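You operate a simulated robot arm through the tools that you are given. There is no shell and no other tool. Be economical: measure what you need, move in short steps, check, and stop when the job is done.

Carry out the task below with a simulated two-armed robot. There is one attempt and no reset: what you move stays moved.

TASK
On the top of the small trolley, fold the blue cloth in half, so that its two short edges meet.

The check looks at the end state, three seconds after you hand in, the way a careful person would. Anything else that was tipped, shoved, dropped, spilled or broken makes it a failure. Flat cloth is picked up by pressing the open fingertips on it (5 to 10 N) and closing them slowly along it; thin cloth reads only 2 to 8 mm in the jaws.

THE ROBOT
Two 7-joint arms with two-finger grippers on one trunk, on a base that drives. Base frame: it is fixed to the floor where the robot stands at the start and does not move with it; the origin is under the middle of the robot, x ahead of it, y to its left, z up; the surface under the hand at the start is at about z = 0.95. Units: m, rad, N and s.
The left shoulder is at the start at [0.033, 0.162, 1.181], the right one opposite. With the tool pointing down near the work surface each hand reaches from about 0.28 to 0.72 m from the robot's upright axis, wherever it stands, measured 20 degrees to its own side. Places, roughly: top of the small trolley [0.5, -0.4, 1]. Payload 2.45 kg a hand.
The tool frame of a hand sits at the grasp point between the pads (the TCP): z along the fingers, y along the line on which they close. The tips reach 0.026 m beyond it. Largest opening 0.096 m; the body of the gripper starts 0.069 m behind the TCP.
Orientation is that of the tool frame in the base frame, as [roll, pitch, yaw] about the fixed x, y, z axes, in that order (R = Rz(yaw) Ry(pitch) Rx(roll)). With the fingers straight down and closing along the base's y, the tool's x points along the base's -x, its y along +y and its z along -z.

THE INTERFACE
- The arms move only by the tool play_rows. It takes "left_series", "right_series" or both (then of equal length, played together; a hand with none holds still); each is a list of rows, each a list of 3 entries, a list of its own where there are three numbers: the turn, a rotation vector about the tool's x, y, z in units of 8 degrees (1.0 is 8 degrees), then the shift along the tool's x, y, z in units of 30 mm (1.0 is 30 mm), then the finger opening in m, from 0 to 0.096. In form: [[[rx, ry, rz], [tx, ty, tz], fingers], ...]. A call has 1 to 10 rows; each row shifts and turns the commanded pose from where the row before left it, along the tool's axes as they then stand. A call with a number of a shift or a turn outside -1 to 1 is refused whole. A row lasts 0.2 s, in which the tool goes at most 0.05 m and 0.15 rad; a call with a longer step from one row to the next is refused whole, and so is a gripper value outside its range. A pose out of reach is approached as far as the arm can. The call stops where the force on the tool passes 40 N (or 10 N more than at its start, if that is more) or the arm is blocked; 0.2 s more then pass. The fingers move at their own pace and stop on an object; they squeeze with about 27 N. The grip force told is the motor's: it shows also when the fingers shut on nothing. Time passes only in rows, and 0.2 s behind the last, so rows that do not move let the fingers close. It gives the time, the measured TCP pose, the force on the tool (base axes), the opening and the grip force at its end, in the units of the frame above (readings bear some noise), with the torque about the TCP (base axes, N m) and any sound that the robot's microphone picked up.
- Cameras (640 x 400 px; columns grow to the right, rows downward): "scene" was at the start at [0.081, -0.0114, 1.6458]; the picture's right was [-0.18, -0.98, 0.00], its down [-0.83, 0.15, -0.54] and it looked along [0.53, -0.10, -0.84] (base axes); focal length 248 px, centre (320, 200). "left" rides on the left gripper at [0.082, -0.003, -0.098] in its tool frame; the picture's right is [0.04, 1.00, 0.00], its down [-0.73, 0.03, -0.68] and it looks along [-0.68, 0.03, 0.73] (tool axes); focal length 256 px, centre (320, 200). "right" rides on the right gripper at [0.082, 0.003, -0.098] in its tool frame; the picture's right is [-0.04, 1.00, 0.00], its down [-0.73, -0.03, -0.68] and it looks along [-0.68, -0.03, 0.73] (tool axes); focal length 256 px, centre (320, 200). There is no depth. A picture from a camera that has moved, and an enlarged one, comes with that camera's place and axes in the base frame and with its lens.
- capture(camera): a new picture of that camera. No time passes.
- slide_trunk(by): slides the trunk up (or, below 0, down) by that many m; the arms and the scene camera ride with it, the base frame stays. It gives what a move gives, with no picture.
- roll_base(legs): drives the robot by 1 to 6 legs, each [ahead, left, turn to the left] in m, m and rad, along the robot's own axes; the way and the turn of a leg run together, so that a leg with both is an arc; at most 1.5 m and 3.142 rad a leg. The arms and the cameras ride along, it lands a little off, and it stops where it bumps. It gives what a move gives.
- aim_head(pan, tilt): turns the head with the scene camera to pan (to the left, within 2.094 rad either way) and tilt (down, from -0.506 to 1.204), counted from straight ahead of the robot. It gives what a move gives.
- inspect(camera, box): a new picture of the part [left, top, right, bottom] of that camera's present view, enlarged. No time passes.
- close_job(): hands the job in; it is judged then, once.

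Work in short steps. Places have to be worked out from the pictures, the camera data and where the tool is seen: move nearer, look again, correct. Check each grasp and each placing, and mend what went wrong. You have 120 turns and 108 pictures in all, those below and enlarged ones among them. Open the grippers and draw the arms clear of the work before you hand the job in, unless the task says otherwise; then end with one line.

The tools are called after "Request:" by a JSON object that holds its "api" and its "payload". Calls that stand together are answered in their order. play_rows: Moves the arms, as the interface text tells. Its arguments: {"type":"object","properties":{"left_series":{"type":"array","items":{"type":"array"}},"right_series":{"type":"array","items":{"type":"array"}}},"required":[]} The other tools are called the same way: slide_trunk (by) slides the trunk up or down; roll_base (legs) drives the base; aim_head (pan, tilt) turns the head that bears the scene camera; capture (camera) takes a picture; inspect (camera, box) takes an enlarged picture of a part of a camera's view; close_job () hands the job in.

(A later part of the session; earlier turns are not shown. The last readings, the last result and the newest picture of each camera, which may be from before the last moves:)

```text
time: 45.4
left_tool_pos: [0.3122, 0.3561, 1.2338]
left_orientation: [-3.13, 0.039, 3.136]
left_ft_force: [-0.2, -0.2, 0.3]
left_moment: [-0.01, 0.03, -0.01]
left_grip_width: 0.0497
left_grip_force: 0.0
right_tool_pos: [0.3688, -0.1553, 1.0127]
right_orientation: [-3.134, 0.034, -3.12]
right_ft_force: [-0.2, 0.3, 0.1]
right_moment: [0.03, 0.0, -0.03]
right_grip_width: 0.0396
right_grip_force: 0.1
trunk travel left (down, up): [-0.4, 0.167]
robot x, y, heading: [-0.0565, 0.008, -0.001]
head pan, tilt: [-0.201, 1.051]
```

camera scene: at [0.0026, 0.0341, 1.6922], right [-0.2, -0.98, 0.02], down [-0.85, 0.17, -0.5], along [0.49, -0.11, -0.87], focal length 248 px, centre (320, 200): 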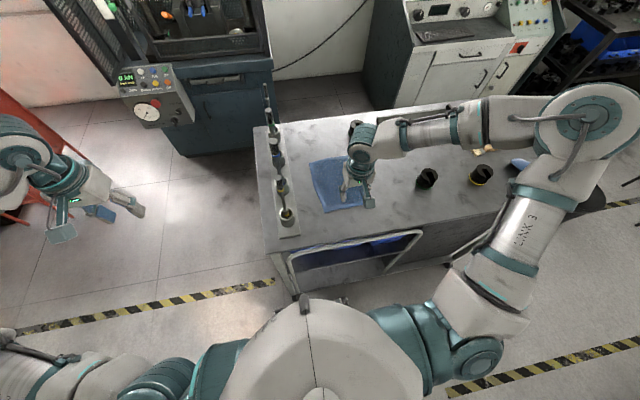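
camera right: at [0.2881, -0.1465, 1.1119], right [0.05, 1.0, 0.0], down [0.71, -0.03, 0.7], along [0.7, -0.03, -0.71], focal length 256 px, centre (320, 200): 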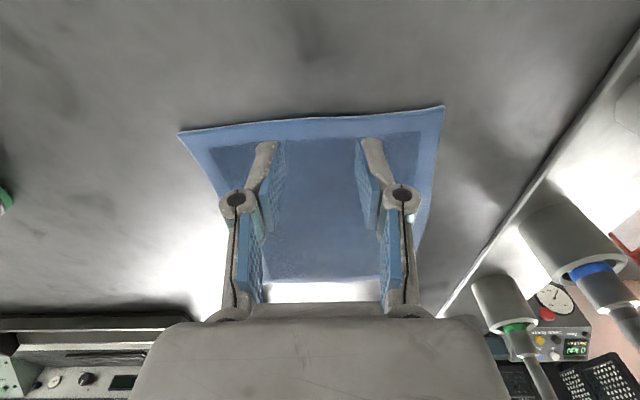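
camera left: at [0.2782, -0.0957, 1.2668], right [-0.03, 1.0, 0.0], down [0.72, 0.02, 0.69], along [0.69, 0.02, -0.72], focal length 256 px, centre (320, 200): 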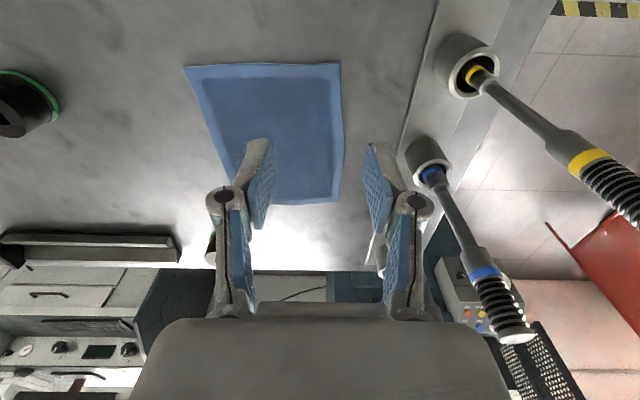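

A persistent side rocking remains. I check whether it dies out when no arm rows are played (head moves only pass time).

Request:
{"api": "aim_head", "payload": {"pan": -0.25, "tilt": 1.0}}

Request:
{"api": "aim_head", "payload": {"pan": -0.2, "tilt": 1.05}}

Request:
{"api": "aim_head", "payload": {"pan": -0.25, "tilt": 1.0}}

Request:
{"api": "aim_head", "payload": {"pan": -0.2, "tilt": 1.05}}

Request:
{"api": "aim_head", "payload": {"pan": -0.25, "tilt": 1.0}}

```text
time: 46.0
left_tool_pos: [0.3119, 0.3689, 1.2325]
left_orientation: [-3.121, 0.037, -3.141]
left_ft_force: [0.7, 0.4, 0.5]
left_moment: [0.0, 0.02, 0.04]
left_grip_width: 0.05
left_grip_force: 0.0
right_tool_pos: [0.369, -0.1442, 1.0143]
right_orientation: [-3.127, 0.035, -3.117]
right_ft_force: [-0.5, 0.8, 0.2]
right_moment: [-0.06, -0.01, 0.0]
right_grip_width: 0.04
right_grip_force: 0.0
trunk travel left (down, up): [-0.4, 0.167]
robot x, y, heading: [-0.0587, 0.0174, 0.002]
head pan, tilt: [-0.25, 1.0]
```

```text
time: 46.6
left_tool_pos: [0.3125, 0.3088, 1.2462]
left_orientation: [3.121, 0.041, 3.127]
left_ft_force: [0.2, -1.5, 0.2]
left_moment: [0.18, 0.03, 0.01]
left_grip_width: 0.05
left_grip_force: 0.0
right_tool_pos: [0.3697, -0.1955, 1.0082]
right_orientation: [3.115, 0.035, -3.128]
right_ft_force: [0.5, -1.9, 0.0]
right_moment: [0.17, 0.02, 0.01]
right_grip_width: 0.0398
right_grip_force: 0.1
trunk travel left (down, up): [-0.4, 0.167]
robot x, y, heading: [-0.0565, 0.0015, -0.0]
head pan, tilt: [-0.201, 1.051]
```

```text
time: 47.3
left_tool_pos: [0.3121, 0.3471, 1.2374]
left_orientation: [-3.139, 0.039, 3.132]
left_ft_force: [-0.2, -0.1, -0.2]
left_moment: [0.02, 0.01, -0.03]
left_grip_width: 0.0502
left_grip_force: 0.0
right_tool_pos: [0.3684, -0.1633, 1.0117]
right_orientation: [-3.14, 0.035, -3.122]
right_ft_force: [-0.4, -0.3, -0.1]
right_moment: [-0.02, -0.01, -0.01]
right_grip_width: 0.04
right_grip_force: 0.0
trunk travel left (down, up): [-0.4, 0.167]
robot x, y, heading: [-0.0594, 0.0092, 0.001]
head pan, tilt: [-0.25, 1.0]
```

```text
time: 47.9
left_tool_pos: [0.3111, 0.3747, 1.2305]
left_orientation: [-3.119, 0.039, 3.141]
left_ft_force: [-1.1, 0.5, 0.8]
left_moment: [-0.06, 0.01, 0.04]
left_grip_width: 0.0499
left_grip_force: 0.0
right_tool_pos: [0.3691, -0.1399, 1.0147]
right_orientation: [-3.123, 0.035, -3.119]
right_ft_force: [0.9, 0.9, 0.4]
right_moment: [-0.09, 0.01, 0.01]
right_grip_width: 0.0397
right_grip_force: 0.0
trunk travel left (down, up): [-0.4, 0.167]
robot x, y, heading: [-0.0593, 0.0153, -0.003]
head pan, tilt: [-0.201, 1.051]
```

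```text
time: 48.5
left_tool_pos: [0.3123, 0.3134, 1.2448]
left_orientation: [3.123, 0.041, 3.129]
left_ft_force: [0.8, -0.4, -0.2]
left_moment: [0.06, 0.04, 0.0]
left_grip_width: 0.05
left_grip_force: 0.1
right_tool_pos: [0.3693, -0.1915, 1.0075]
right_orientation: [3.119, 0.034, -3.126]
right_ft_force: [0.9, -0.5, 0.2]
right_moment: [0.08, 0.01, -0.04]
right_grip_width: 0.0401
right_grip_force: 0.1
trunk travel left (down, up): [-0.4, 0.167]
robot x, y, heading: [-0.057, 0.0038, 0.001]
head pan, tilt: [-0.25, 1.0]
```

The rocking is a ~1.9 s, ±3 cm oscillation that hardly decays. I try cancelling it with a small timed base step toward the lean side (now near its -y extreme).

Request:
{"api": "roll_base", "payload": {"legs": [[0, -0.022, 0]]}}

Request:
{"api": "play_rows", "payload": {"right_series": [[[0, 0, 0], [0, 0, 0], 0.04]]}}

Request:
{"api": "play_rows", "payload": {"right_series": [[[0, 0, 0], [0, 0, 0], 0.04]]}}

Request:
{"api": "play_rows", "payload": {"right_series": [[[0, 0, 0], [0, 0, 0], 0.04]]}}

Request:
{"api": "play_rows", "payload": {"right_series": [[[0, 0, 0], [0, 0, 0], 0.04]]}}

Request:
{"api": "play_rows", "payload": {"right_series": [[[0, 0, 0], [0, 0, 0], 0.04]]}}

```text
time: 49.3
left_tool_pos: [0.3105, 0.2829, 1.2472]
left_orientation: [3.12, 0.041, 3.127]
left_ft_force: [-0.1, -2.1, 0.9]
left_moment: [0.17, 0.0, -0.01]
left_grip_width: 0.0499
left_grip_force: 0.0
right_tool_pos: [0.3688, -0.2201, 1.0063]
right_orientation: [3.111, 0.034, -3.129]
right_ft_force: [0.4, -2.0, -0.1]
right_moment: [0.17, 0.01, -0.01]
right_grip_width: 0.0399
right_grip_force: 0.1
trunk travel left (down, up): [-0.4, 0.167]
robot x, y, heading: [-0.0543, -0.0199, -0.004]
head pan, tilt: [-0.25, 1.0]
```

```text
time: 49.9
left_tool_pos: [0.3072, 0.3237, 1.239]
left_orientation: [-3.134, 0.043, 3.132]
left_ft_force: [0.6, 0.4, -0.8]
left_moment: [0.05, -0.06, -0.02]
left_grip_width: 0.0499
left_grip_force: 0.2
right_tool_pos: [0.3652, -0.1867, 1.0148]
right_orientation: [-3.138, 0.038, -3.124]
right_ft_force: [-0.2, 0.0, 0.0]
right_moment: [0.04, -0.03, 0.03]
right_grip_width: 0.0399
right_grip_force: 0.1
trunk travel left (down, up): [-0.4, 0.167]
robot x, y, heading: [-0.0574, -0.0163, -0.004]
head pan, tilt: [-0.25, 1.0]
stopped in row 1 (right hand): the arm was blocked; the commanded pose is now the measured one
```

```text
time: 50.3
left_tool_pos: [0.3066, 0.3101, 1.2431]
left_orientation: [3.139, 0.044, 3.131]
left_ft_force: [-0.1, 0.3, 0.4]
left_moment: [0.02, -0.01, 0.01]
left_grip_width: 0.0501
left_grip_force: 0.1
right_tool_pos: [0.3649, -0.1984, 1.0136]
right_orientation: [3.133, 0.039, -3.126]
right_ft_force: [-0.9, -0.7, -0.2]
right_moment: [-0.03, 0.0, 0.01]
right_grip_width: 0.0399
right_grip_force: 0.1
trunk travel left (down, up): [-0.4, 0.167]
robot x, y, heading: [-0.057, -0.0186, -0.005]
head pan, tilt: [-0.25, 1.0]
```

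```text
time: 50.7
left_tool_pos: [0.3064, 0.3411, 1.2347]
left_orientation: [-3.123, 0.043, 3.136]
left_ft_force: [-0.9, 0.9, 0.1]
left_moment: [-0.08, -0.01, -0.02]
left_grip_width: 0.0501
left_grip_force: 0.0
right_tool_pos: [0.366, -0.1715, 1.0162]
right_orientation: [-3.125, 0.038, -3.119]
right_ft_force: [-0.8, 0.1, -0.4]
right_moment: [-0.03, -0.05, -0.01]
right_grip_width: 0.0401
right_grip_force: 0.2
trunk travel left (down, up): [-0.4, 0.167]
robot x, y, heading: [-0.0569, -0.0151, -0.006]
head pan, tilt: [-0.25, 1.0]
```

```text
time: 51.1
left_tool_pos: [0.3072, 0.2991, 1.2439]
left_orientation: [3.131, 0.044, 3.13]
left_ft_force: [-0.7, 0.0, 0.1]
left_moment: [0.04, 0.01, -0.01]
left_grip_width: 0.0499
left_grip_force: 0.1
right_tool_pos: [0.3639, -0.2081, 1.0118]
right_orientation: [3.127, 0.038, -3.126]
right_ft_force: [-0.5, -1.3, -0.8]
right_moment: [0.07, 0.03, 0.0]
right_grip_width: 0.0401
right_grip_force: 0.1
trunk travel left (down, up): [-0.4, 0.167]
robot x, y, heading: [-0.0562, -0.018, -0.0]
head pan, tilt: [-0.25, 1.0]
```

```text
time: 51.5
left_tool_pos: [0.3067, 0.3438, 1.2339]
left_orientation: [-3.122, 0.044, 3.134]
left_ft_force: [-1.0, 0.3, 0.1]
left_moment: [0.04, 0.0, 0.04]
left_grip_width: 0.0499
left_grip_force: 0.1
right_tool_pos: [0.3647, -0.1689, 1.0172]
right_orientation: [-3.125, 0.039, -3.121]
right_ft_force: [1.3, -0.8, 0.4]
right_moment: [0.0, -0.01, -0.02]
right_grip_width: 0.0399
right_grip_force: 0.0
trunk travel left (down, up): [-0.4, 0.167]
robot x, y, heading: [-0.056, -0.0108, 0.002]
head pan, tilt: [-0.25, 1.0]
```

The real period is shorter than I assumed. I sample with no-op head commands to see time steps and the natural decay.

Request:
{"api": "aim_head", "payload": {"pan": -0.25, "tilt": 1.0}}

Request:
{"api": "aim_head", "payload": {"pan": -0.25, "tilt": 1.0}}

Request:
{"api": "aim_head", "payload": {"pan": -0.25, "tilt": 1.0}}

Request:
{"api": "aim_head", "payload": {"pan": -0.25, "tilt": 1.0}}

Request:
{"api": "aim_head", "payload": {"pan": -0.25, "tilt": 1.0}}

Request:
{"api": "aim_head", "payload": {"pan": -0.25, "tilt": 1.0}}

```text
time: 52.1
left_tool_pos: [0.3063, 0.3033, 1.2436]
left_orientation: [3.135, 0.044, 3.127]
left_ft_force: [0.9, 0.0, -0.8]
left_moment: [0.06, -0.01, 0.02]
left_grip_width: 0.05
left_grip_force: 0.1
right_tool_pos: [0.3645, -0.2028, 1.0117]
right_orientation: [3.13, 0.038, -3.125]
right_ft_force: [-0.5, 0.2, -0.3]
right_moment: [0.1, -0.02, -0.04]
right_grip_width: 0.04
right_grip_force: 0.1
trunk travel left (down, up): [-0.4, 0.167]
robot x, y, heading: [-0.0576, -0.0168, -0.004]
head pan, tilt: [-0.25, 1.0]
```

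```text
time: 52.7
left_tool_pos: [0.3074, 0.3205, 1.2397]
left_orientation: [-3.137, 0.045, 3.131]
left_ft_force: [0.3, 0.0, -0.1]
left_moment: [0.0, 0.06, 0.0]
left_grip_width: 0.0498
left_grip_force: 0.0
right_tool_pos: [0.3638, -0.1887, 1.0139]
right_orientation: [-3.141, 0.036, -3.124]
right_ft_force: [0.2, -0.5, 0.1]
right_moment: [0.02, -0.02, 0.02]
right_grip_width: 0.04
right_grip_force: 0.0
trunk travel left (down, up): [-0.4, 0.167]
robot x, y, heading: [-0.0562, -0.0166, -0.004]
head pan, tilt: [-0.25, 1.0]
```

```text
time: 53.3
left_tool_pos: [0.3066, 0.3372, 1.2359]
left_orientation: [-3.125, 0.042, 3.137]
left_ft_force: [-0.3, 0.5, 0.1]
left_moment: [-0.02, 0.01, 0.01]
left_grip_width: 0.0499
left_grip_force: 0.1
right_tool_pos: [0.3633, -0.1738, 1.016]
right_orientation: [-3.129, 0.037, -3.12]
right_ft_force: [0.0, 0.4, -1.1]
right_moment: [-0.02, -0.03, -0.01]
right_grip_width: 0.0399
right_grip_force: 0.0
trunk travel left (down, up): [-0.4, 0.167]
robot x, y, heading: [-0.0511, -0.0099, 0.001]
head pan, tilt: [-0.25, 1.0]
```

```text
time: 53.9
left_tool_pos: [0.3062, 0.3026, 1.2436]
left_orientation: [3.133, 0.043, 3.13]
left_ft_force: [-0.2, -1.5, -0.6]
left_moment: [0.09, 0.02, 0.02]
left_grip_width: 0.05
left_grip_force: 0.0
right_tool_pos: [0.3646, -0.205, 1.0124]
right_orientation: [3.131, 0.04, -3.125]
right_ft_force: [-0.7, -0.9, 0.5]
right_moment: [0.08, 0.01, 0.0]
right_grip_width: 0.0398
right_grip_force: 0.1
trunk travel left (down, up): [-0.4, 0.167]
robot x, y, heading: [-0.0579, -0.0123, -0.001]
head pan, tilt: [-0.25, 1.0]
```

```text
time: 54.5
left_tool_pos: [0.3066, 0.3273, 1.2379]
left_orientation: [-3.133, 0.044, 3.13]
left_ft_force: [-0.3, -0.1, 0.7]
left_moment: [0.0, -0.03, 0.03]
left_grip_width: 0.0501
left_grip_force: 0.2
right_tool_pos: [0.3651, -0.1833, 1.0154]
right_orientation: [-3.136, 0.04, -3.124]
right_ft_force: [-0.2, 0.6, 0.5]
right_moment: [-0.04, -0.05, 0.02]
right_grip_width: 0.0399
right_grip_force: 0.0
trunk travel left (down, up): [-0.4, 0.167]
robot x, y, heading: [-0.0601, -0.0156, 0.001]
head pan, tilt: [-0.25, 1.0]
```

```text
time: 55.1
left_tool_pos: [0.3062, 0.3296, 1.2381]
left_orientation: [-3.13, 0.045, 3.135]
left_ft_force: [0.4, 0.0, -0.1]
left_moment: [-0.03, 0.01, -0.04]
left_grip_width: 0.05
left_grip_force: 0.1
right_tool_pos: [0.3655, -0.1795, 1.0152]
right_orientation: [-3.134, 0.037, -3.123]
right_ft_force: [-0.6, 0.5, 1.0]
right_moment: [-0.06, 0.01, -0.02]
right_grip_width: 0.0402
right_grip_force: 0.1
trunk travel left (down, up): [-0.4, 0.167]
robot x, y, heading: [-0.056, -0.0095, 0.002]
head pan, tilt: [-0.25, 1.0]
```

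Natural damping is very low (period ≈0.93 s, amp ≈1.8 cm). From the last step's effect I computed the timing: one 0.6 s wait, then a -0.019 m base step should cancel it.

Request:
{"api": "aim_head", "payload": {"pan": -0.25, "tilt": 1.0}}

Request:
{"api": "roll_base", "payload": {"legs": [[0, -0.019, 0]]}}

Request:
{"api": "aim_head", "payload": {"pan": -0.25, "tilt": 1.0}}

Request:
{"api": "aim_head", "payload": {"pan": -0.25, "tilt": 1.0}}

Request:
{"api": "aim_head", "payload": {"pan": -0.25, "tilt": 1.0}}

Request:
{"api": "aim_head", "payload": {"pan": -0.25, "tilt": 1.0}}

```text
time: 55.7
left_tool_pos: [0.3066, 0.304, 1.2431]
left_orientation: [3.135, 0.043, 3.128]
left_ft_force: [0.4, 0.0, 0.0]
left_moment: [-0.01, 0.02, -0.03]
left_grip_width: 0.0497
left_grip_force: 0.1
right_tool_pos: [0.3653, -0.2027, 1.0122]
right_orientation: [3.134, 0.038, -3.125]
right_ft_force: [0.4, -1.2, 0.4]
right_moment: [0.01, -0.01, 0.0]
right_grip_width: 0.0401
right_grip_force: 0.1
trunk travel left (down, up): [-0.4, 0.167]
robot x, y, heading: [-0.0563, -0.0194, -0.003]
head pan, tilt: [-0.25, 1.0]
```

```text
time: 56.5
left_tool_pos: [0.306, 0.2912, 1.242]
left_orientation: [3.139, 0.045, 3.129]
left_ft_force: [0.1, -0.9, 0.2]
left_moment: [0.05, -0.03, 0.02]
left_grip_width: 0.0499
left_grip_force: 0.1
right_tool_pos: [0.3645, -0.2165, 1.0133]
right_orientation: [3.136, 0.036, -3.124]
right_ft_force: [-0.4, -1.2, -0.6]
right_moment: [0.06, -0.06, 0.02]
right_grip_width: 0.0399
right_grip_force: 0.1
trunk travel left (down, up): [-0.4, 0.167]
robot x, y, heading: [-0.0599, -0.0373, -0.004]
head pan, tilt: [-0.25, 1.0]
```

```text
time: 57.1
left_tool_pos: [0.3042, 0.3028, 1.2396]
left_orientation: [-3.134, 0.045, 3.131]
left_ft_force: [0.7, -0.5, -0.6]
left_moment: [0.04, 0.01, -0.02]
left_grip_width: 0.0502
left_grip_force: 0.1
right_tool_pos: [0.3629, -0.2067, 1.0155]
right_orientation: [-3.138, 0.041, -3.123]
right_ft_force: [-0.2, 0.0, -0.2]
right_moment: [-0.01, 0.01, 0.02]
right_grip_width: 0.04
right_grip_force: 0.1
trunk travel left (down, up): [-0.4, 0.167]
robot x, y, heading: [-0.0593, -0.0343, 0.004]
head pan, tilt: [-0.25, 1.0]
```

```text
time: 57.7
left_tool_pos: [0.3042, 0.3043, 1.2401]
left_orientation: [-3.135, 0.044, 3.131]
left_ft_force: [0.8, -0.1, -0.5]
left_moment: [-0.01, 0.0, -0.02]
left_grip_width: 0.0499
left_grip_force: 0.1
right_tool_pos: [0.363, -0.2052, 1.0154]
right_orientation: [-3.14, 0.039, -3.124]
right_ft_force: [0.6, -0.7, 0.5]
right_moment: [0.02, -0.02, 0.04]
right_grip_width: 0.0402
right_grip_force: 0.2
trunk travel left (down, up): [-0.4, 0.167]
robot x, y, heading: [-0.0568, -0.0333, -0.001]
head pan, tilt: [-0.25, 1.0]
```

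```text
time: 58.3
left_tool_pos: [0.3046, 0.2956, 1.2418]
left_orientation: [-3.141, 0.046, 3.127]
left_ft_force: [-0.8, 0.1, -0.5]
left_moment: [0.01, -0.02, -0.01]
left_grip_width: 0.0498
left_grip_force: 0.0
right_tool_pos: [0.3616, -0.2143, 1.0154]
right_orientation: [3.14, 0.04, -3.126]
right_ft_force: [-0.4, -0.7, -0.3]
right_moment: [-0.01, -0.02, 0.02]
right_grip_width: 0.0401
right_grip_force: 0.0
trunk travel left (down, up): [-0.4, 0.167]
robot x, y, heading: [-0.053, -0.0376, -0.003]
head pan, tilt: [-0.25, 1.0]
```

```text
time: 58.9
left_tool_pos: [0.3036, 0.3041, 1.2397]
left_orientation: [-3.133, 0.044, 3.131]
left_ft_force: [0.5, 0.6, 0.0]
left_moment: [-0.02, -0.01, 0.0]
left_grip_width: 0.05
left_grip_force: 0.0
right_tool_pos: [0.3615, -0.206, 1.0163]
right_orientation: [-3.137, 0.041, -3.122]
right_ft_force: [-0.2, 1.4, 0.1]
right_moment: [-0.05, -0.05, -0.02]
right_grip_width: 0.04
right_grip_force: 0.0
trunk travel left (down, up): [-0.4, 0.167]
robot x, y, heading: [-0.0574, -0.0381, -0.001]
head pan, tilt: [-0.25, 1.0]
```

Rocking cut to ~5 mm. Now gently shift the right hand to (0.371,-0.16) and level it.

Request:
{"api": "play_rows", "payload": {"right_series": [[[0, -0.03, 0], [0, 0.08, 0], 0.04], [[0, -0.03, 0], [-0.03, 0.16, 0], 0.04], [[0, -0.03, 0], [-0.04, 0.2, 0], 0.04], [[0, -0.03, 0], [-0.04, 0.22, 0], 0.04], [[0, -0.03, 0], [-0.04, 0.22, 0], 0.04], [[0, -0.03, 0], [-0.04, 0.22, 0], 0.04], [[0, -0.03, 0], [-0.04, 0.2, 0], 0.04], [[0, -0.03, 0], [-0.03, 0.16, 0], 0.04], [[0, -0.03, 0], [-0.02, 0.1, 0], 0.04], [[0, 0, 0], [0, 0.05, 0], 0.04]]}}

Request:
{"api": "aim_head", "payload": {"pan": -0.25, "tilt": 1.0}}

Request:
{"api": "aim_head", "payload": {"pan": -0.25, "tilt": 1.0}}

Request:
{"api": "capture", "payload": {"camera": "right"}}

```text
time: 61.1
left_tool_pos: [0.3048, 0.3013, 1.2398]
left_orientation: [-3.137, 0.048, 3.131]
left_ft_force: [0.3, -0.8, -0.7]
left_moment: [-0.01, 0.03, 0.04]
left_grip_width: 0.0501
left_grip_force: 0.0
right_tool_pos: [0.3692, -0.1605, 1.016]
right_orientation: [-3.138, 0.078, -3.125]
right_ft_force: [0.1, -0.7, -0.3]
right_moment: [0.0, 0.02, 0.02]
right_grip_width: 0.04
right_grip_force: 0.1
trunk travel left (down, up): [-0.4, 0.167]
robot x, y, heading: [-0.0569, -0.0386, -0.003]
head pan, tilt: [-0.25, 1.0]
```

```text
time: 61.7
left_tool_pos: [0.3048, 0.301, 1.2409]
left_orientation: [-3.137, 0.048, 3.127]
left_ft_force: [0.6, -0.7, 0.2]
left_moment: [-0.01, 0.02, -0.06]
left_grip_width: 0.0499
left_grip_force: 0.0
right_tool_pos: [0.3696, -0.1607, 1.0156]
right_orientation: [-3.14, 0.08, -3.125]
right_ft_force: [-0.3, 0.2, 1.3]
right_moment: [-0.04, 0.01, -0.02]
right_grip_width: 0.04
right_grip_force: 0.1
trunk travel left (down, up): [-0.4, 0.167]
robot x, y, heading: [-0.0585, -0.0369, -0.009]
head pan, tilt: [-0.25, 1.0]
```

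```text
time: 62.3
left_tool_pos: [0.3041, 0.3023, 1.2412]
left_orientation: [-3.136, 0.048, 3.132]
left_ft_force: [0.4, 0.6, 0.0]
left_moment: [0.0, 0.01, 0.02]
left_grip_width: 0.0496
left_grip_force: 0.0
right_tool_pos: [0.3705, -0.1604, 1.0159]
right_orientation: [-3.138, 0.079, -3.124]
right_ft_force: [1.0, -0.9, 0.6]
right_moment: [-0.02, 0.0, 0.0]
right_grip_width: 0.0398
right_grip_force: 0.0
trunk travel left (down, up): [-0.4, 0.167]
robot x, y, heading: [-0.0575, -0.0341, -0.001]
head pan, tilt: [-0.25, 1.0]
```

```text
82 pictures are left
camera right: at [0.281, -0.159, 1.1077], right [0.02, 1.0, 0.0], down [0.68, -0.02, 0.73], along [0.73, -0.02, -0.68], focal length 256 px, centre (320, 200)
```

right: 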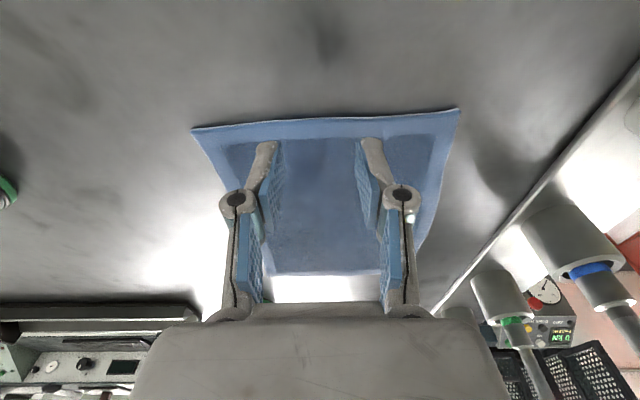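

Hand is steady at (0.3705,-0.160) with the edge at x≈0.3716 under the fingertip middle. Descend ~33 mm, then feel for contact.

Request:
{"api": "play_rows", "payload": {"right_series": [[[0, 0, 0], [0, 0, 0.25], 0.04], [[0, 0, 0], [0, 0, 0.25], 0.04], [[0, 0, 0], [0, 0, 0.25], 0.04], [[0, 0, 0], [0, 0, 0.2], 0.04], [[0, 0, 0], [0, 0, 0.15], 0.04], [[0, 0, 0], [0, 0, 0], 0.04]]}}

Request:
{"api": "play_rows", "payload": {"right_series": [[[0, 0, 0], [0, 0, 0.08], 0.04], [[0, 0, 0], [0, 0, 0], 0.04]]}}

Request:
{"api": "capture", "payload": {"camera": "right"}}

```text
time: 63.7
left_tool_pos: [0.3034, 0.3022, 1.24]
left_orientation: [-3.136, 0.047, 3.131]
left_ft_force: [-0.3, 0.5, -0.3]
left_moment: [0.0, 0.0, -0.02]
left_grip_width: 0.0499
left_grip_force: 0.0
right_tool_pos: [0.3687, -0.1679, 0.9866]
right_orientation: [3.141, 0.078, -3.124]
right_ft_force: [0.2, -0.1, -0.1]
right_moment: [0.02, 0.0, 0.02]
right_grip_width: 0.0399
right_grip_force: 0.1
right hand out of reach, approached as far as the arm can: row 3, 5
trunk travel left (down, up): [-0.4, 0.167]
robot x, y, heading: [-0.0586, -0.0365, -0.005]
head pan, tilt: [-0.25, 1.0]
```

```text
time: 64.3
left_tool_pos: [0.3036, 0.3001, 1.2398]
left_orientation: [-3.136, 0.046, 3.13]
left_ft_force: [0.2, 0.6, 0.1]
left_moment: [-0.04, -0.05, 0.0]
left_grip_width: 0.0501
left_grip_force: 0.1
right_tool_pos: [0.3692, -0.1682, 0.9841]
right_orientation: [-3.138, 0.08, -3.123]
right_ft_force: [-0.3, -0.5, -0.2]
right_moment: [0.03, -0.01, 0.01]
right_grip_width: 0.0398
right_grip_force: 0.1
trunk travel left (down, up): [-0.4, 0.167]
robot x, y, heading: [-0.0579, -0.0367, -0.005]
head pan, tilt: [-0.25, 1.0]
```

```text
81 pictures are left
camera right: at [0.2803, -0.1676, 1.0767], right [0.02, 1.0, 0.0], down [0.68, -0.02, 0.73], along [0.73, -0.01, -0.68], focal length 256 px, centre (320, 200)
```

right: 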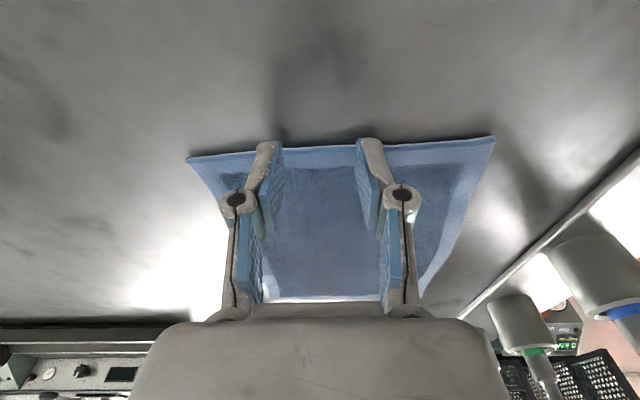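

The arm is at an inner limit and slid to y=-0.168. I try nudging back to -0.16 and continue down gently.

Request:
{"api": "play_rows", "payload": {"right_series": [[[0, 0, 0], [0, 0.12, 0], 0.04], [[0, 0, 0], [0, 0.12, 0.06], 0.04], [[0, 0, 0], [0, 0, 0.06], 0.04], [[0, 0, 0], [0, 0, 0], 0.04]]}}

```text
time: 65.3
left_tool_pos: [0.3033, 0.3018, 1.2411]
left_orientation: [-3.137, 0.046, 3.133]
left_ft_force: [0.0, -0.2, 0.2]
left_moment: [-0.01, -0.01, -0.01]
left_grip_width: 0.0497
left_grip_force: 0.1
right_tool_pos: [0.3695, -0.1688, 0.9849]
right_orientation: [-3.14, 0.08, -3.124]
right_ft_force: [-0.5, -0.4, 0.2]
right_moment: [-0.01, -0.03, 0.0]
right_grip_width: 0.04
right_grip_force: 0.2
right hand out of reach, approached as far as the arm can: row 1, 2
trunk travel left (down, up): [-0.4, 0.167]
robot x, y, heading: [-0.0589, -0.0333, -0.003]
head pan, tilt: [-0.25, 1.0]
```

Limit confirmed. I raise the hand 7 cm and lower the trunk 7 cm, which should put the arm in its nominal working posture.

Request:
{"api": "play_rows", "payload": {"right_series": [[[0, 0, 0], [0, 0, -0.3], 0.04], [[0, 0, 0], [0, 0, -0.5], 0.04], [[0, 0, 0], [0, 0, -0.5], 0.04], [[0, 0, 0], [0, 0, -0.5], 0.04], [[0, 0, 0], [0, 0, -0.5], 0.04], [[0, 0, 0], [0, 0, -0.3], 0.04], [[0, 0, 0], [0, 0, 0], 0.04]]}}

Request:
{"api": "slide_trunk", "payload": {"by": -0.06}}

Request:
{"api": "play_rows", "payload": {"right_series": [[[0, 0, 0], [0, 0.05, 0], 0.04], [[0, 0, 0], [0, 0.1, 0], 0.04], [[0, 0, 0], [0, 0.05, 0], 0.04], [[0, 0, 0], [0, 0, 0], 0.04]]}}

```text
time: 66.9
left_tool_pos: [0.3037, 0.3014, 1.2413]
left_orientation: [-3.138, 0.045, 3.132]
left_ft_force: [1.0, 0.8, 0.7]
left_moment: [-0.01, -0.03, 0.0]
left_grip_width: 0.05
left_grip_force: 0.0
right_tool_pos: [0.3617, -0.1675, 1.0628]
right_orientation: [-3.137, 0.079, -3.124]
right_ft_force: [-0.3, -0.2, 0.6]
right_moment: [0.0, -0.02, 0.04]
right_grip_width: 0.0402
right_grip_force: 0.0
trunk travel left (down, up): [-0.4, 0.167]
robot x, y, heading: [-0.0549, -0.037, 0.003]
head pan, tilt: [-0.25, 1.0]
```

```text
time: 67.9
left_tool_pos: [0.3031, 0.3016, 1.1803]
left_orientation: [-3.136, 0.048, 3.131]
left_ft_force: [-0.2, -0.4, 0.0]
left_moment: [0.0, -0.01, 0.03]
left_grip_width: 0.0502
left_grip_force: 0.0
right_tool_pos: [0.3615, -0.1668, 1.0031]
right_orientation: [-3.138, 0.08, -3.123]
right_ft_force: [-0.7, 0.3, -0.1]
right_moment: [0.03, -0.03, 0.01]
right_grip_width: 0.0398
right_grip_force: 0.1
trunk travel left (down, up): [-0.34, 0.227]
robot x, y, heading: [-0.0595, -0.034, -0.003]
head pan, tilt: [-0.25, 1.0]
```

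```text
time: 68.9
left_tool_pos: [0.3033, 0.3008, 1.181]
left_orientation: [-3.137, 0.047, 3.13]
left_ft_force: [0.5, -0.6, 0.0]
left_moment: [0.02, 0.02, 0.0]
left_grip_width: 0.0499
left_grip_force: 0.1
right_tool_pos: [0.3614, -0.1623, 1.0025]
right_orientation: [-3.139, 0.079, -3.125]
right_ft_force: [-0.6, 0.4, -0.7]
right_moment: [-0.04, 0.05, 0.01]
right_grip_width: 0.0399
right_grip_force: 0.0
trunk travel left (down, up): [-0.34, 0.227]
robot x, y, heading: [-0.0592, -0.036, 0.002]
head pan, tilt: [-0.25, 1.0]
```

Free now. Move forward 7 mm and down toward contact.

Request:
{"api": "play_rows", "payload": {"right_series": [[[0, 0, 0], [-0.12, 0.03, 0.15], 0.04], [[0, 0, 0], [-0.11, 0.03, 0.2], 0.04], [[0, 0, 0], [0, 0, 0.2], 0.04], [[0, 0, 0], [0, 0, 0.1], 0.04], [[0, 0, 0], [0, 0, 0], 0.04]]}}

Request:
{"api": "play_rows", "payload": {"right_series": [[[0, 0, 0], [0, 0, 0.08], 0.04], [[0, 0, 0], [0, 0, 0.08], 0.04], [[0, 0, 0], [0, 0, 0], 0.04]]}}

```text
time: 70.1
left_tool_pos: [0.3042, 0.3003, 1.1803]
left_orientation: [-3.135, 0.048, 3.131]
left_ft_force: [-0.1, -0.3, 0.4]
left_moment: [-0.02, -0.01, 0.03]
left_grip_width: 0.0498
left_grip_force: 0.0
right_tool_pos: [0.3709, -0.1602, 0.9832]
right_orientation: [-3.14, 0.078, -3.124]
right_ft_force: [-0.5, 0.1, -0.4]
right_moment: [-0.03, -0.03, -0.02]
right_grip_width: 0.0401
right_grip_force: 0.0
trunk travel left (down, up): [-0.34, 0.227]
robot x, y, heading: [-0.058, -0.0374, 0.002]
head pan, tilt: [-0.25, 1.0]
```

```text
time: 70.9
left_tool_pos: [0.3035, 0.3006, 1.1807]
left_orientation: [-3.135, 0.047, 3.13]
left_ft_force: [-0.9, 0.5, 0.2]
left_moment: [0.0, 0.0, -0.01]
left_grip_width: 0.0501
left_grip_force: 0.1
right_tool_pos: [0.3704, -0.1596, 0.9787]
right_orientation: [-3.141, 0.078, -3.124]
right_ft_force: [1.0, -0.5, 1.1]
right_moment: [-0.01, -0.01, -0.01]
right_grip_width: 0.0402
right_grip_force: 0.1
trunk travel left (down, up): [-0.34, 0.227]
robot x, y, heading: [-0.0588, -0.0344, -0.004]
head pan, tilt: [-0.25, 1.0]
```

Near contact (fz≈1). Continue in ~1.5–2 mm steps.

Request:
{"api": "play_rows", "payload": {"right_series": [[[0, 0, 0], [0, 0, 0.06], 0.04], [[0, 0, 0], [0, 0, 0], 0.04]]}}

Request:
{"api": "play_rows", "payload": {"right_series": [[[0, 0, 0], [0, 0, 0.06], 0.04], [[0, 0, 0], [0, 0, 0], 0.04]]}}

```text
time: 71.5
left_tool_pos: [0.3023, 0.3013, 1.1796]
left_orientation: [-3.137, 0.047, 3.13]
left_ft_force: [-0.3, 0.5, 0.3]
left_moment: [0.0, 0.01, 0.03]
left_grip_width: 0.05
left_grip_force: 0.1
right_tool_pos: [0.3716, -0.1584, 0.9775]
right_orientation: [-3.141, 0.08, -3.125]
right_ft_force: [0.0, -0.2, 7.9]
right_moment: [0.03, -0.03, 0.0]
right_grip_width: 0.0406
right_grip_force: 0.3
trunk travel left (down, up): [-0.34, 0.227]
robot x, y, heading: [-0.0599, -0.0346, -0.002]
head pan, tilt: [-0.25, 1.0]
```

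```text
time: 72.1
left_tool_pos: [0.3021, 0.3018, 1.1805]
left_orientation: [-3.136, 0.046, 3.13]
left_ft_force: [-1.4, 0.5, 0.3]
left_moment: [0.01, 0.01, 0.01]
left_grip_width: 0.05
left_grip_force: 0.0
right_tool_pos: [0.3693, -0.1589, 0.9766]
right_orientation: [-3.138, 0.081, -3.125]
right_ft_force: [2.5, 0.7, 16.0]
right_moment: [0.04, -0.07, -0.05]
right_grip_width: 0.0406
right_grip_force: 0.0
trunk travel left (down, up): [-0.34, 0.227]
robot x, y, heading: [-0.0573, -0.0372, -0.0]
head pan, tilt: [-0.25, 1.0]
```

16 N is a little high; ease to ~8 N and close slowly along the cloth.

Request:
{"api": "play_rows", "payload": {"right_series": [[[0, 0, 0], [0, 0, -0.05], 0.04], [[0, 0, 0], [0, 0, 0], 0.036], [[0, 0, 0], [0, 0, 0], 0.032], [[0, 0, 0], [0, 0, 0], 0.028], [[0, 0, 0], [0, 0, 0], 0.024], [[0, 0, 0], [0, 0, 0], 0.02], [[0, 0, 0], [0, 0, 0], 0.016], [[0, 0, 0], [0, 0, 0], 0.011], [[0, 0, 0], [0, 0, 0], 0.005], [[0, 0, 0], [0, 0, 0], 0.0]]}}

Request:
{"api": "capture", "payload": {"camera": "right"}}

```text
time: 74.3
left_tool_pos: [0.3026, 0.3024, 1.1809]
left_orientation: [-3.135, 0.047, 3.131]
left_ft_force: [-0.4, 0.4, 0.6]
left_moment: [0.02, 0.05, 0.01]
left_grip_width: 0.0501
left_grip_force: 0.0
right_tool_pos: [0.3704, -0.1589, 0.978]
right_orientation: [-3.141, 0.081, -3.124]
right_ft_force: [1.8, 0.2, 22.6]
right_moment: [0.05, -0.14, 0.03]
right_grip_width: 0.0041
right_grip_force: 27.0
trunk travel left (down, up): [-0.34, 0.227]
robot x, y, heading: [-0.0581, -0.0381, -0.001]
head pan, tilt: [-0.25, 1.0]
```

```text
80 pictures are left
camera right: at [0.2812, -0.158, 1.0695], right [0.02, 1.0, 0.0], down [0.68, -0.02, 0.74], along [0.74, -0.02, -0.68], focal length 256 px, centre (320, 200)
```

right: 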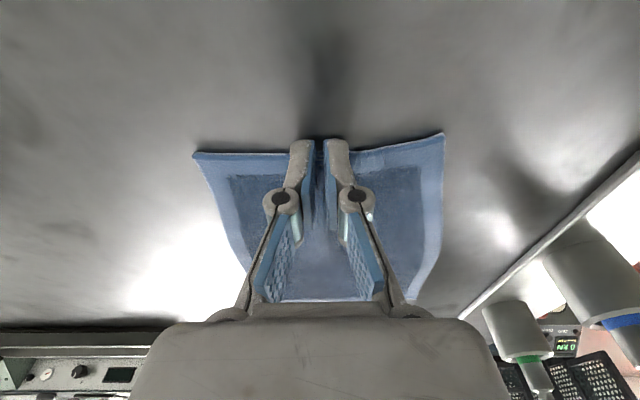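

Grip reads 4.1 mm with a ridge of cloth between the pads. Lift 5 cm and look.

Request:
{"api": "play_rows", "payload": {"right_series": [[[0, 0, 0], [0, 0, -0.2], 0], [[0, 0, 0], [0, 0, -0.35], 0], [[0, 0, 0], [0, 0, -0.4], 0], [[0, 0, 0], [0, 0, -0.4], 0], [[0, 0, 0], [0, 0, -0.3], 0], [[0, 0, 0], [0, 0, 0], 0]]}}

Request:
{"api": "capture", "payload": {"camera": "right"}}

Request:
{"api": "inspect", "payload": {"camera": "scene", "box": [220, 100, 420, 225]}}

```text
time: 75.7
left_tool_pos: [0.3036, 0.302, 1.1796]
left_orientation: [-3.136, 0.045, 3.131]
left_ft_force: [0.4, 0.0, 0.5]
left_moment: [-0.01, 0.04, 0.01]
left_grip_width: 0.0498
left_grip_force: 0.0
right_tool_pos: [0.3678, -0.1593, 1.0266]
right_orientation: [-3.137, 0.079, -3.122]
right_ft_force: [-0.5, 0.7, -0.6]
right_moment: [0.02, -0.03, 0.04]
right_grip_width: 0.0046
right_grip_force: 27.1
trunk travel left (down, up): [-0.34, 0.227]
robot x, y, heading: [-0.0566, -0.0358, -0.003]
head pan, tilt: [-0.25, 1.0]
```

```text
79 pictures are left
camera right: at [0.2785, -0.1588, 1.1178], right [0.02, 1.0, 0.0], down [0.68, -0.02, 0.73], along [0.73, -0.02, -0.68], focal length 256 px, centre (320, 200)
```

right: 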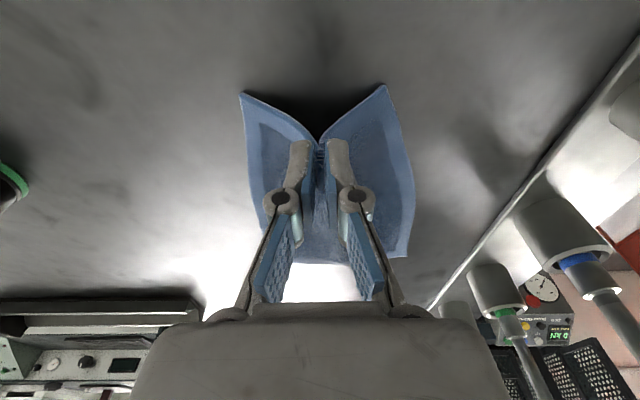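

```text
3.20 times, centred on (320, 162) of scene
camera zoom: at [0.0252, -0.0505, 1.6356], right [-0.25, -0.97, 0.0], down [-0.82, 0.21, -0.54], along [0.52, -0.14, -0.84], focal length 793 px, centre (320, 320)
```

zoom: 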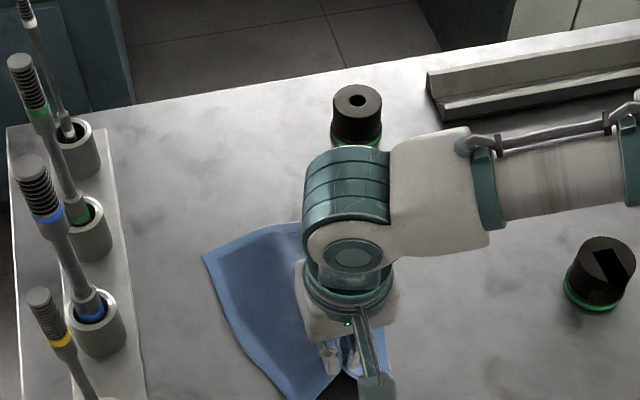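

Cloth is held well at the edge middle. Now carry it up and forward in an arc over the lower half.

Request:
{"api": "play_rows", "payload": {"right_series": [[[0, 0.1, 0], [-0.3, 0, -0.6], 0], [[0, 0.1, 0], [-0.5, 0, -0.7], 0], [[0, 0.1, 0], [-0.6, 0, -0.7], 0], [[0, 0.1, 0], [-0.7, 0, -0.4], 0], [[0, 0.1, 0], [-0.7, 0, -0.3], 0], [[0, 0.1, 0], [-0.7, 0, -0.1], 0], [[0, 0.1, 0], [-0.6, 0, 0.1], 0], [[0, 0.1, 0], [-0.5, 0, 0.3], 0], [[0, 0.1, 0], [-0.3, 0, 0.2], 0], [[0, 0, 0], [0, 0, 0], 0]]}}

Request:
{"api": "capture", "payload": {"camera": "right"}}

Request:
{"api": "capture", "payload": {"camera": "left"}}

Request:
{"api": "inspect", "payload": {"camera": "scene", "box": [220, 100, 420, 225]}}

```text
time: 77.9
left_tool_pos: [0.3038, 0.3003, 1.1802]
left_orientation: [-3.136, 0.047, 3.132]
left_ft_force: [-0.1, -0.8, -0.5]
left_moment: [0.05, -0.01, -0.02]
left_grip_width: 0.0502
left_grip_force: 0.0
right_tool_pos: [0.4593, -0.1939, 1.081]
right_orientation: [-3.14, -0.046, -3.123]
right_ft_force: [-0.6, 0.0, -0.1]
right_moment: [-0.02, 0.0, -0.01]
right_grip_width: 0.0045
right_grip_force: 27.1
right hand out of reach, approached as far as the arm can: row 5, 6, 7, 8, 9
trunk travel left (down, up): [-0.34, 0.227]
robot x, y, heading: [-0.0551, -0.0387, -0.003]
head pan, tilt: [-0.25, 1.0]
```

```text
77 pictures are left
camera right: at [0.3821, -0.1926, 1.1837], right [0.02, 1.0, 0.0], down [0.76, -0.01, 0.64], along [0.64, -0.02, -0.76], focal length 256 px, centre (320, 200)
```

right: 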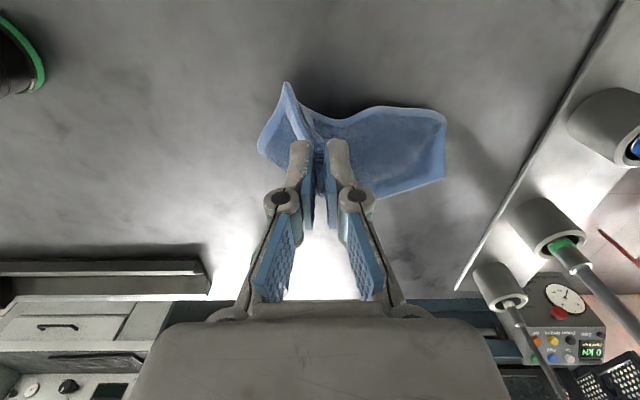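

```text
76 pictures are left
camera left: at [0.2172, 0.2993, 1.2748], right [-0.03, 1.0, -0.01], down [0.7, 0.03, 0.71], along [0.71, 0.01, -0.7], focal length 256 px, centre (320, 200)
```

left: 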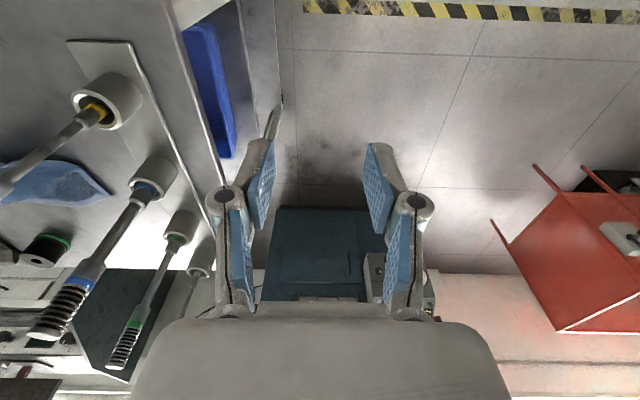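

```text
3.20 times, centred on (320, 162) of scene
camera zoom: at [0.0255, -0.0507, 1.6356], right [-0.25, -0.97, 0.0], down [-0.82, 0.21, -0.54], along [0.52, -0.14, -0.84], focal length 793 px, centre (320, 320)
```

zoom: 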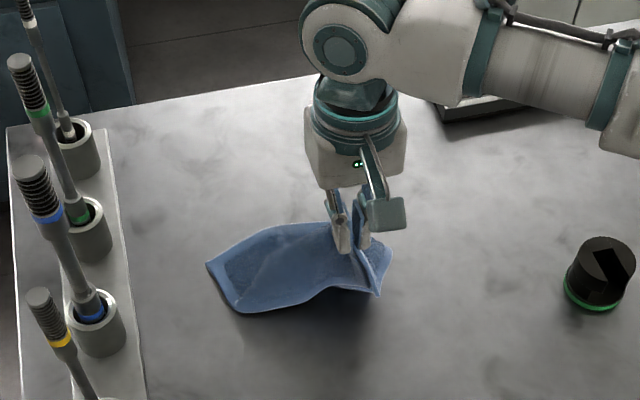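

The arm again hit a limit (drifting to y=-0.194) mid-way. I check the arm's elbow posture in the scene view.

Request:
{"api": "capture", "payload": {"camera": "scene"}}

```text
74 pictures are left
camera scene: at [0.0255, -0.0507, 1.6356], right [-0.25, -0.97, 0.0], down [-0.82, 0.21, -0.54], along [0.52, -0.14, -0.84], focal length 248 px, centre (320, 200)
```

scene: 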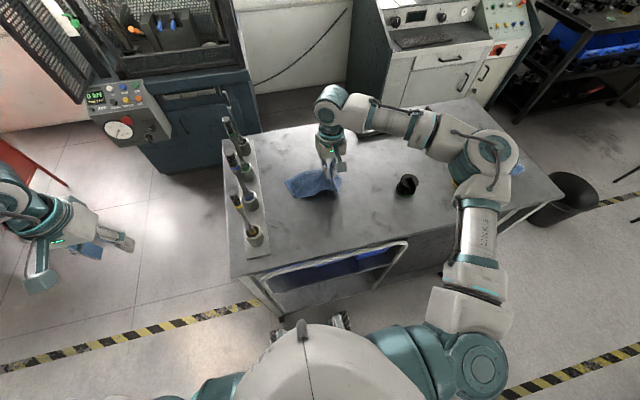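

The right arm's upper arm seems unable to swing further inward, so the robot should stand further left. I lay the cloth back down flat first by reversing the arc.

Request:
{"api": "play_rows", "payload": {"right_series": [[[0, -0.1, 0], [0.3, 0.1, -0.1], 0], [[0, -0.1, 0], [0.4, 0.12, 0], 0], [[0, -0.1, 0], [0.45, 0.12, 0], 0], [[0, -0.1, 0], [0.45, 0.12, 0.2], 0], [[0, -0.1, 0], [0.45, 0.12, 0.3], 0], [[0, -0.1, 0], [0.4, 0.12, 0.5], 0], [[0, -0.1, 0], [0.3, 0.12, 0.6], 0], [[0, -0.1, 0], [0.2, 0.12, 0.6], 0], [[0, -0.1, 0], [0.1, 0.12, 0.4], 0], [[0, 0, 0], [0, 0, 0], 0]]}}

Request:
{"api": "capture", "payload": {"camera": "right"}}

Request:
{"api": "inspect", "payload": {"camera": "scene", "box": [220, 100, 420, 225]}}

```text
time: 80.1
left_tool_pos: [0.3042, 0.3018, 1.1795]
left_orientation: [-3.136, 0.049, 3.131]
left_ft_force: [-0.1, -0.3, 0.0]
left_moment: [0.01, -0.01, -0.03]
left_grip_width: 0.0501
left_grip_force: 0.1
right_tool_pos: [0.3702, -0.1641, 1.0074]
right_orientation: [3.141, 0.079, -3.124]
right_ft_force: [0.0, -0.7, 0.6]
right_moment: [0.01, 0.01, 0.01]
right_grip_width: 0.0043
right_grip_force: 26.5
trunk travel left (down, up): [-0.34, 0.227]
robot x, y, heading: [-0.0599, -0.0327, -0.002]
head pan, tilt: [-0.25, 1.0]
```

```text
73 pictures are left
camera right: at [0.2811, -0.1627, 1.0988], right [0.02, 1.0, 0.0], down [0.68, -0.02, 0.73], along [0.73, -0.02, -0.68], focal length 256 px, centre (320, 200)
```

right: 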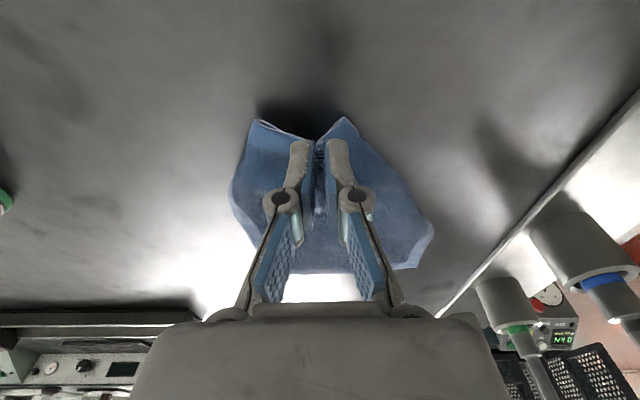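

```text
3.20 times, centred on (320, 162) of scene
camera zoom: at [0.0247, -0.0506, 1.6356], right [-0.25, -0.97, 0.0], down [-0.82, 0.21, -0.54], along [0.52, -0.14, -0.84], focal length 793 px, centre (320, 320)
```

zoom: 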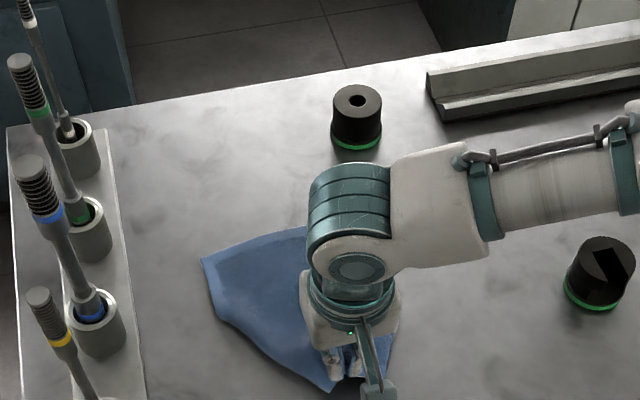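

The near corners are curling under. I pull back toward the robot while lowering so the edge is laid out straight, then look.

Request:
{"api": "play_rows", "payload": {"right_series": [[[0, 0, 0], [0.2, 0, -0.2], 0], [[0, 0, 0], [0.3, 0, 0], 0], [[0, 0, 0], [0.3, 0, 0.2], 0], [[0, 0, 0], [0.3, 0, 0.3], 0], [[0, 0, 0], [0.2, 0, 0.3], 0], [[0, 0, 0], [0.1, 0, 0.2], 0], [[0, 0, 0], [0, 0, 0], 0]]}}

Request:
{"api": "capture", "payload": {"camera": "right"}}

```text
time: 81.7
left_tool_pos: [0.3029, 0.3015, 1.1795]
left_orientation: [-3.137, 0.047, 3.128]
left_ft_force: [-0.6, 0.2, 0.6]
left_moment: [-0.01, 0.01, -0.01]
left_grip_width: 0.0498
left_grip_force: 0.1
right_tool_pos: [0.3314, -0.1636, 0.9792]
right_orientation: [-3.14, 0.081, -3.123]
right_ft_force: [1.6, 0.5, 5.4]
right_moment: [0.0, -0.08, -0.02]
right_grip_width: 0.0045
right_grip_force: 26.5
trunk travel left (down, up): [-0.34, 0.227]
robot x, y, heading: [-0.0586, -0.0363, 0.001]
head pan, tilt: [-0.25, 1.0]
```

```text
71 pictures are left
camera right: at [0.2417, -0.1633, 1.0715], right [0.02, 1.0, 0.0], down [0.68, -0.02, 0.74], along [0.74, -0.02, -0.68], focal length 256 px, centre (320, 200)
```

right: 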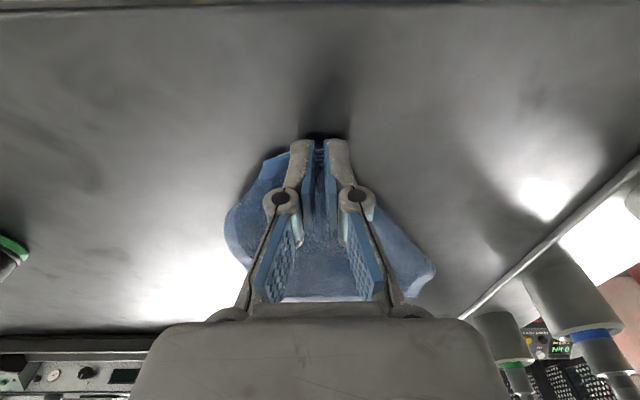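

Corners still tucked. I lift ~6 cm to let them swing free and look.

Request:
{"api": "play_rows", "payload": {"right_series": [[[0, 0, 0], [0.2, 0, -0.4], 0], [[0, 0, 0], [0.2, 0, -0.6], 0], [[0, 0, 0], [0, 0, -0.7], 0], [[0, 0, 0], [0, 0, -0.7], 0], [[0, 0, 0], [0, 0, -0.4], 0], [[0, 0, 0], [0, 0, 0], 0], [[0, 0, 0], [0, 0, 0], 0]]}}

Request:
{"api": "capture", "payload": {"camera": "right"}}

Request:
{"api": "inspect", "payload": {"camera": "scene", "box": [220, 120, 420, 245]}}

```text
time: 83.3
left_tool_pos: [0.3033, 0.3002, 1.1797]
left_orientation: [-3.136, 0.046, 3.13]
left_ft_force: [-0.2, 0.2, -0.6]
left_moment: [0.0, -0.01, 0.01]
left_grip_width: 0.05
left_grip_force: 0.0
right_tool_pos: [0.3121, -0.1647, 1.0624]
right_orientation: [-3.139, 0.079, -3.123]
right_ft_force: [0.1, -0.4, 0.7]
right_moment: [-0.01, -0.01, 0.01]
right_grip_width: 0.0044
right_grip_force: 26.8
trunk travel left (down, up): [-0.34, 0.227]
robot x, y, heading: [-0.0568, -0.0325, -0.002]
head pan, tilt: [-0.25, 1.0]
```

```text
70 pictures are left
camera right: at [0.2224, -0.1634, 1.1539], right [0.02, 1.0, 0.0], down [0.68, -0.02, 0.73], along [0.73, -0.02, -0.68], focal length 256 px, centre (320, 200)
```

right: 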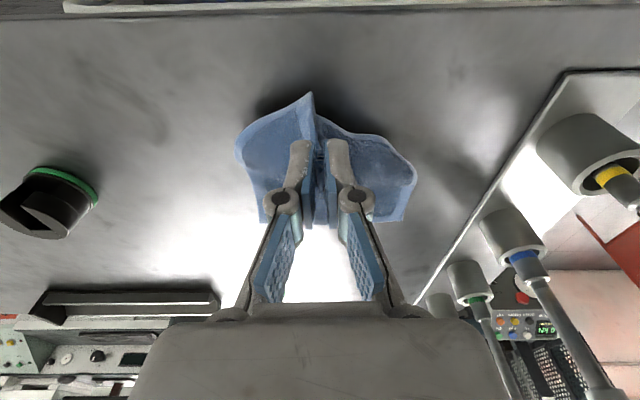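

```text
3.20 times, centred on (320, 182) of scene
camera zoom: at [0.0243, -0.0505, 1.6356], right [-0.25, -0.97, 0.0], down [-0.82, 0.21, -0.54], along [0.52, -0.14, -0.84], focal length 793 px, centre (320, 256)
```

zoom: 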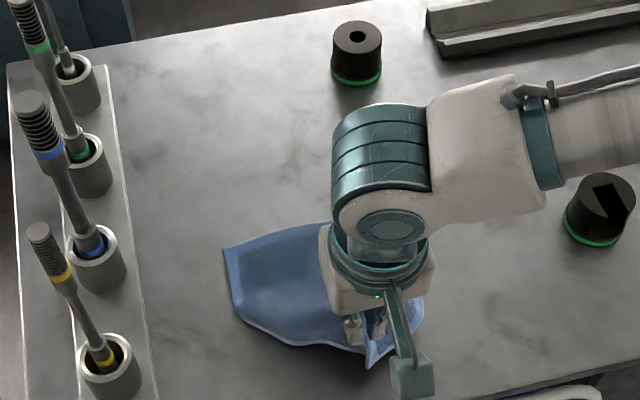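

The cloth has been pulled about 8 cm toward the robot. I'll lift it completely, shift the hand to the right, then re-stand the robot further left (better arm posture) while the cloth hangs, and lay it anew.

Request:
{"api": "play_rows", "payload": {"right_series": [[[0, 0, 0], [0, -0.1, -0.6], 0], [[0, 0, 0], [0, -0.15, -0.8], 0], [[0, 0, 0], [0, -0.2, -0.8], 0], [[0, 0, 0], [0, -0.25, -0.8], 0], [[0, 0, 0], [0, -0.3, -0.8], 0], [[0, 0, 0], [0, -0.3, -0.8], 0], [[0, 0, 0], [0, -0.3, -0.8], 0], [[0, 0, 0], [0, -0.25, -0.6], 0], [[0, 0, 0], [0, -0.15, -0.3], 0], [[0, 0, 0], [0, 0, 0], 0]]}}

Request:
{"api": "capture", "payload": {"camera": "scene"}}

```text
time: 85.5
left_tool_pos: [0.3049, 0.3023, 1.1799]
left_orientation: [-3.137, 0.047, 3.13]
left_ft_force: [-0.3, 0.5, -0.1]
left_moment: [0.01, 0.01, -0.02]
left_grip_width: 0.0501
left_grip_force: 0.0
right_tool_pos: [0.2972, -0.2249, 1.2509]
right_orientation: [-3.141, 0.079, -3.124]
right_ft_force: [0.1, -0.8, -0.1]
right_moment: [-0.01, 0.01, 0.01]
right_grip_width: 0.0045
right_grip_force: 27.3
trunk travel left (down, up): [-0.34, 0.227]
robot x, y, heading: [-0.0592, -0.0363, -0.003]
head pan, tilt: [-0.25, 1.0]
```

```text
68 pictures are left
camera scene: at [0.0239, -0.051, 1.6356], right [-0.25, -0.97, 0.0], down [-0.82, 0.21, -0.54], along [0.52, -0.14, -0.84], focal length 248 px, centre (320, 200)
```

scene: 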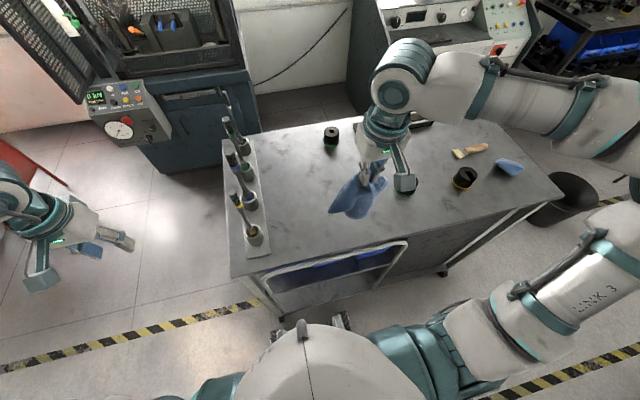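

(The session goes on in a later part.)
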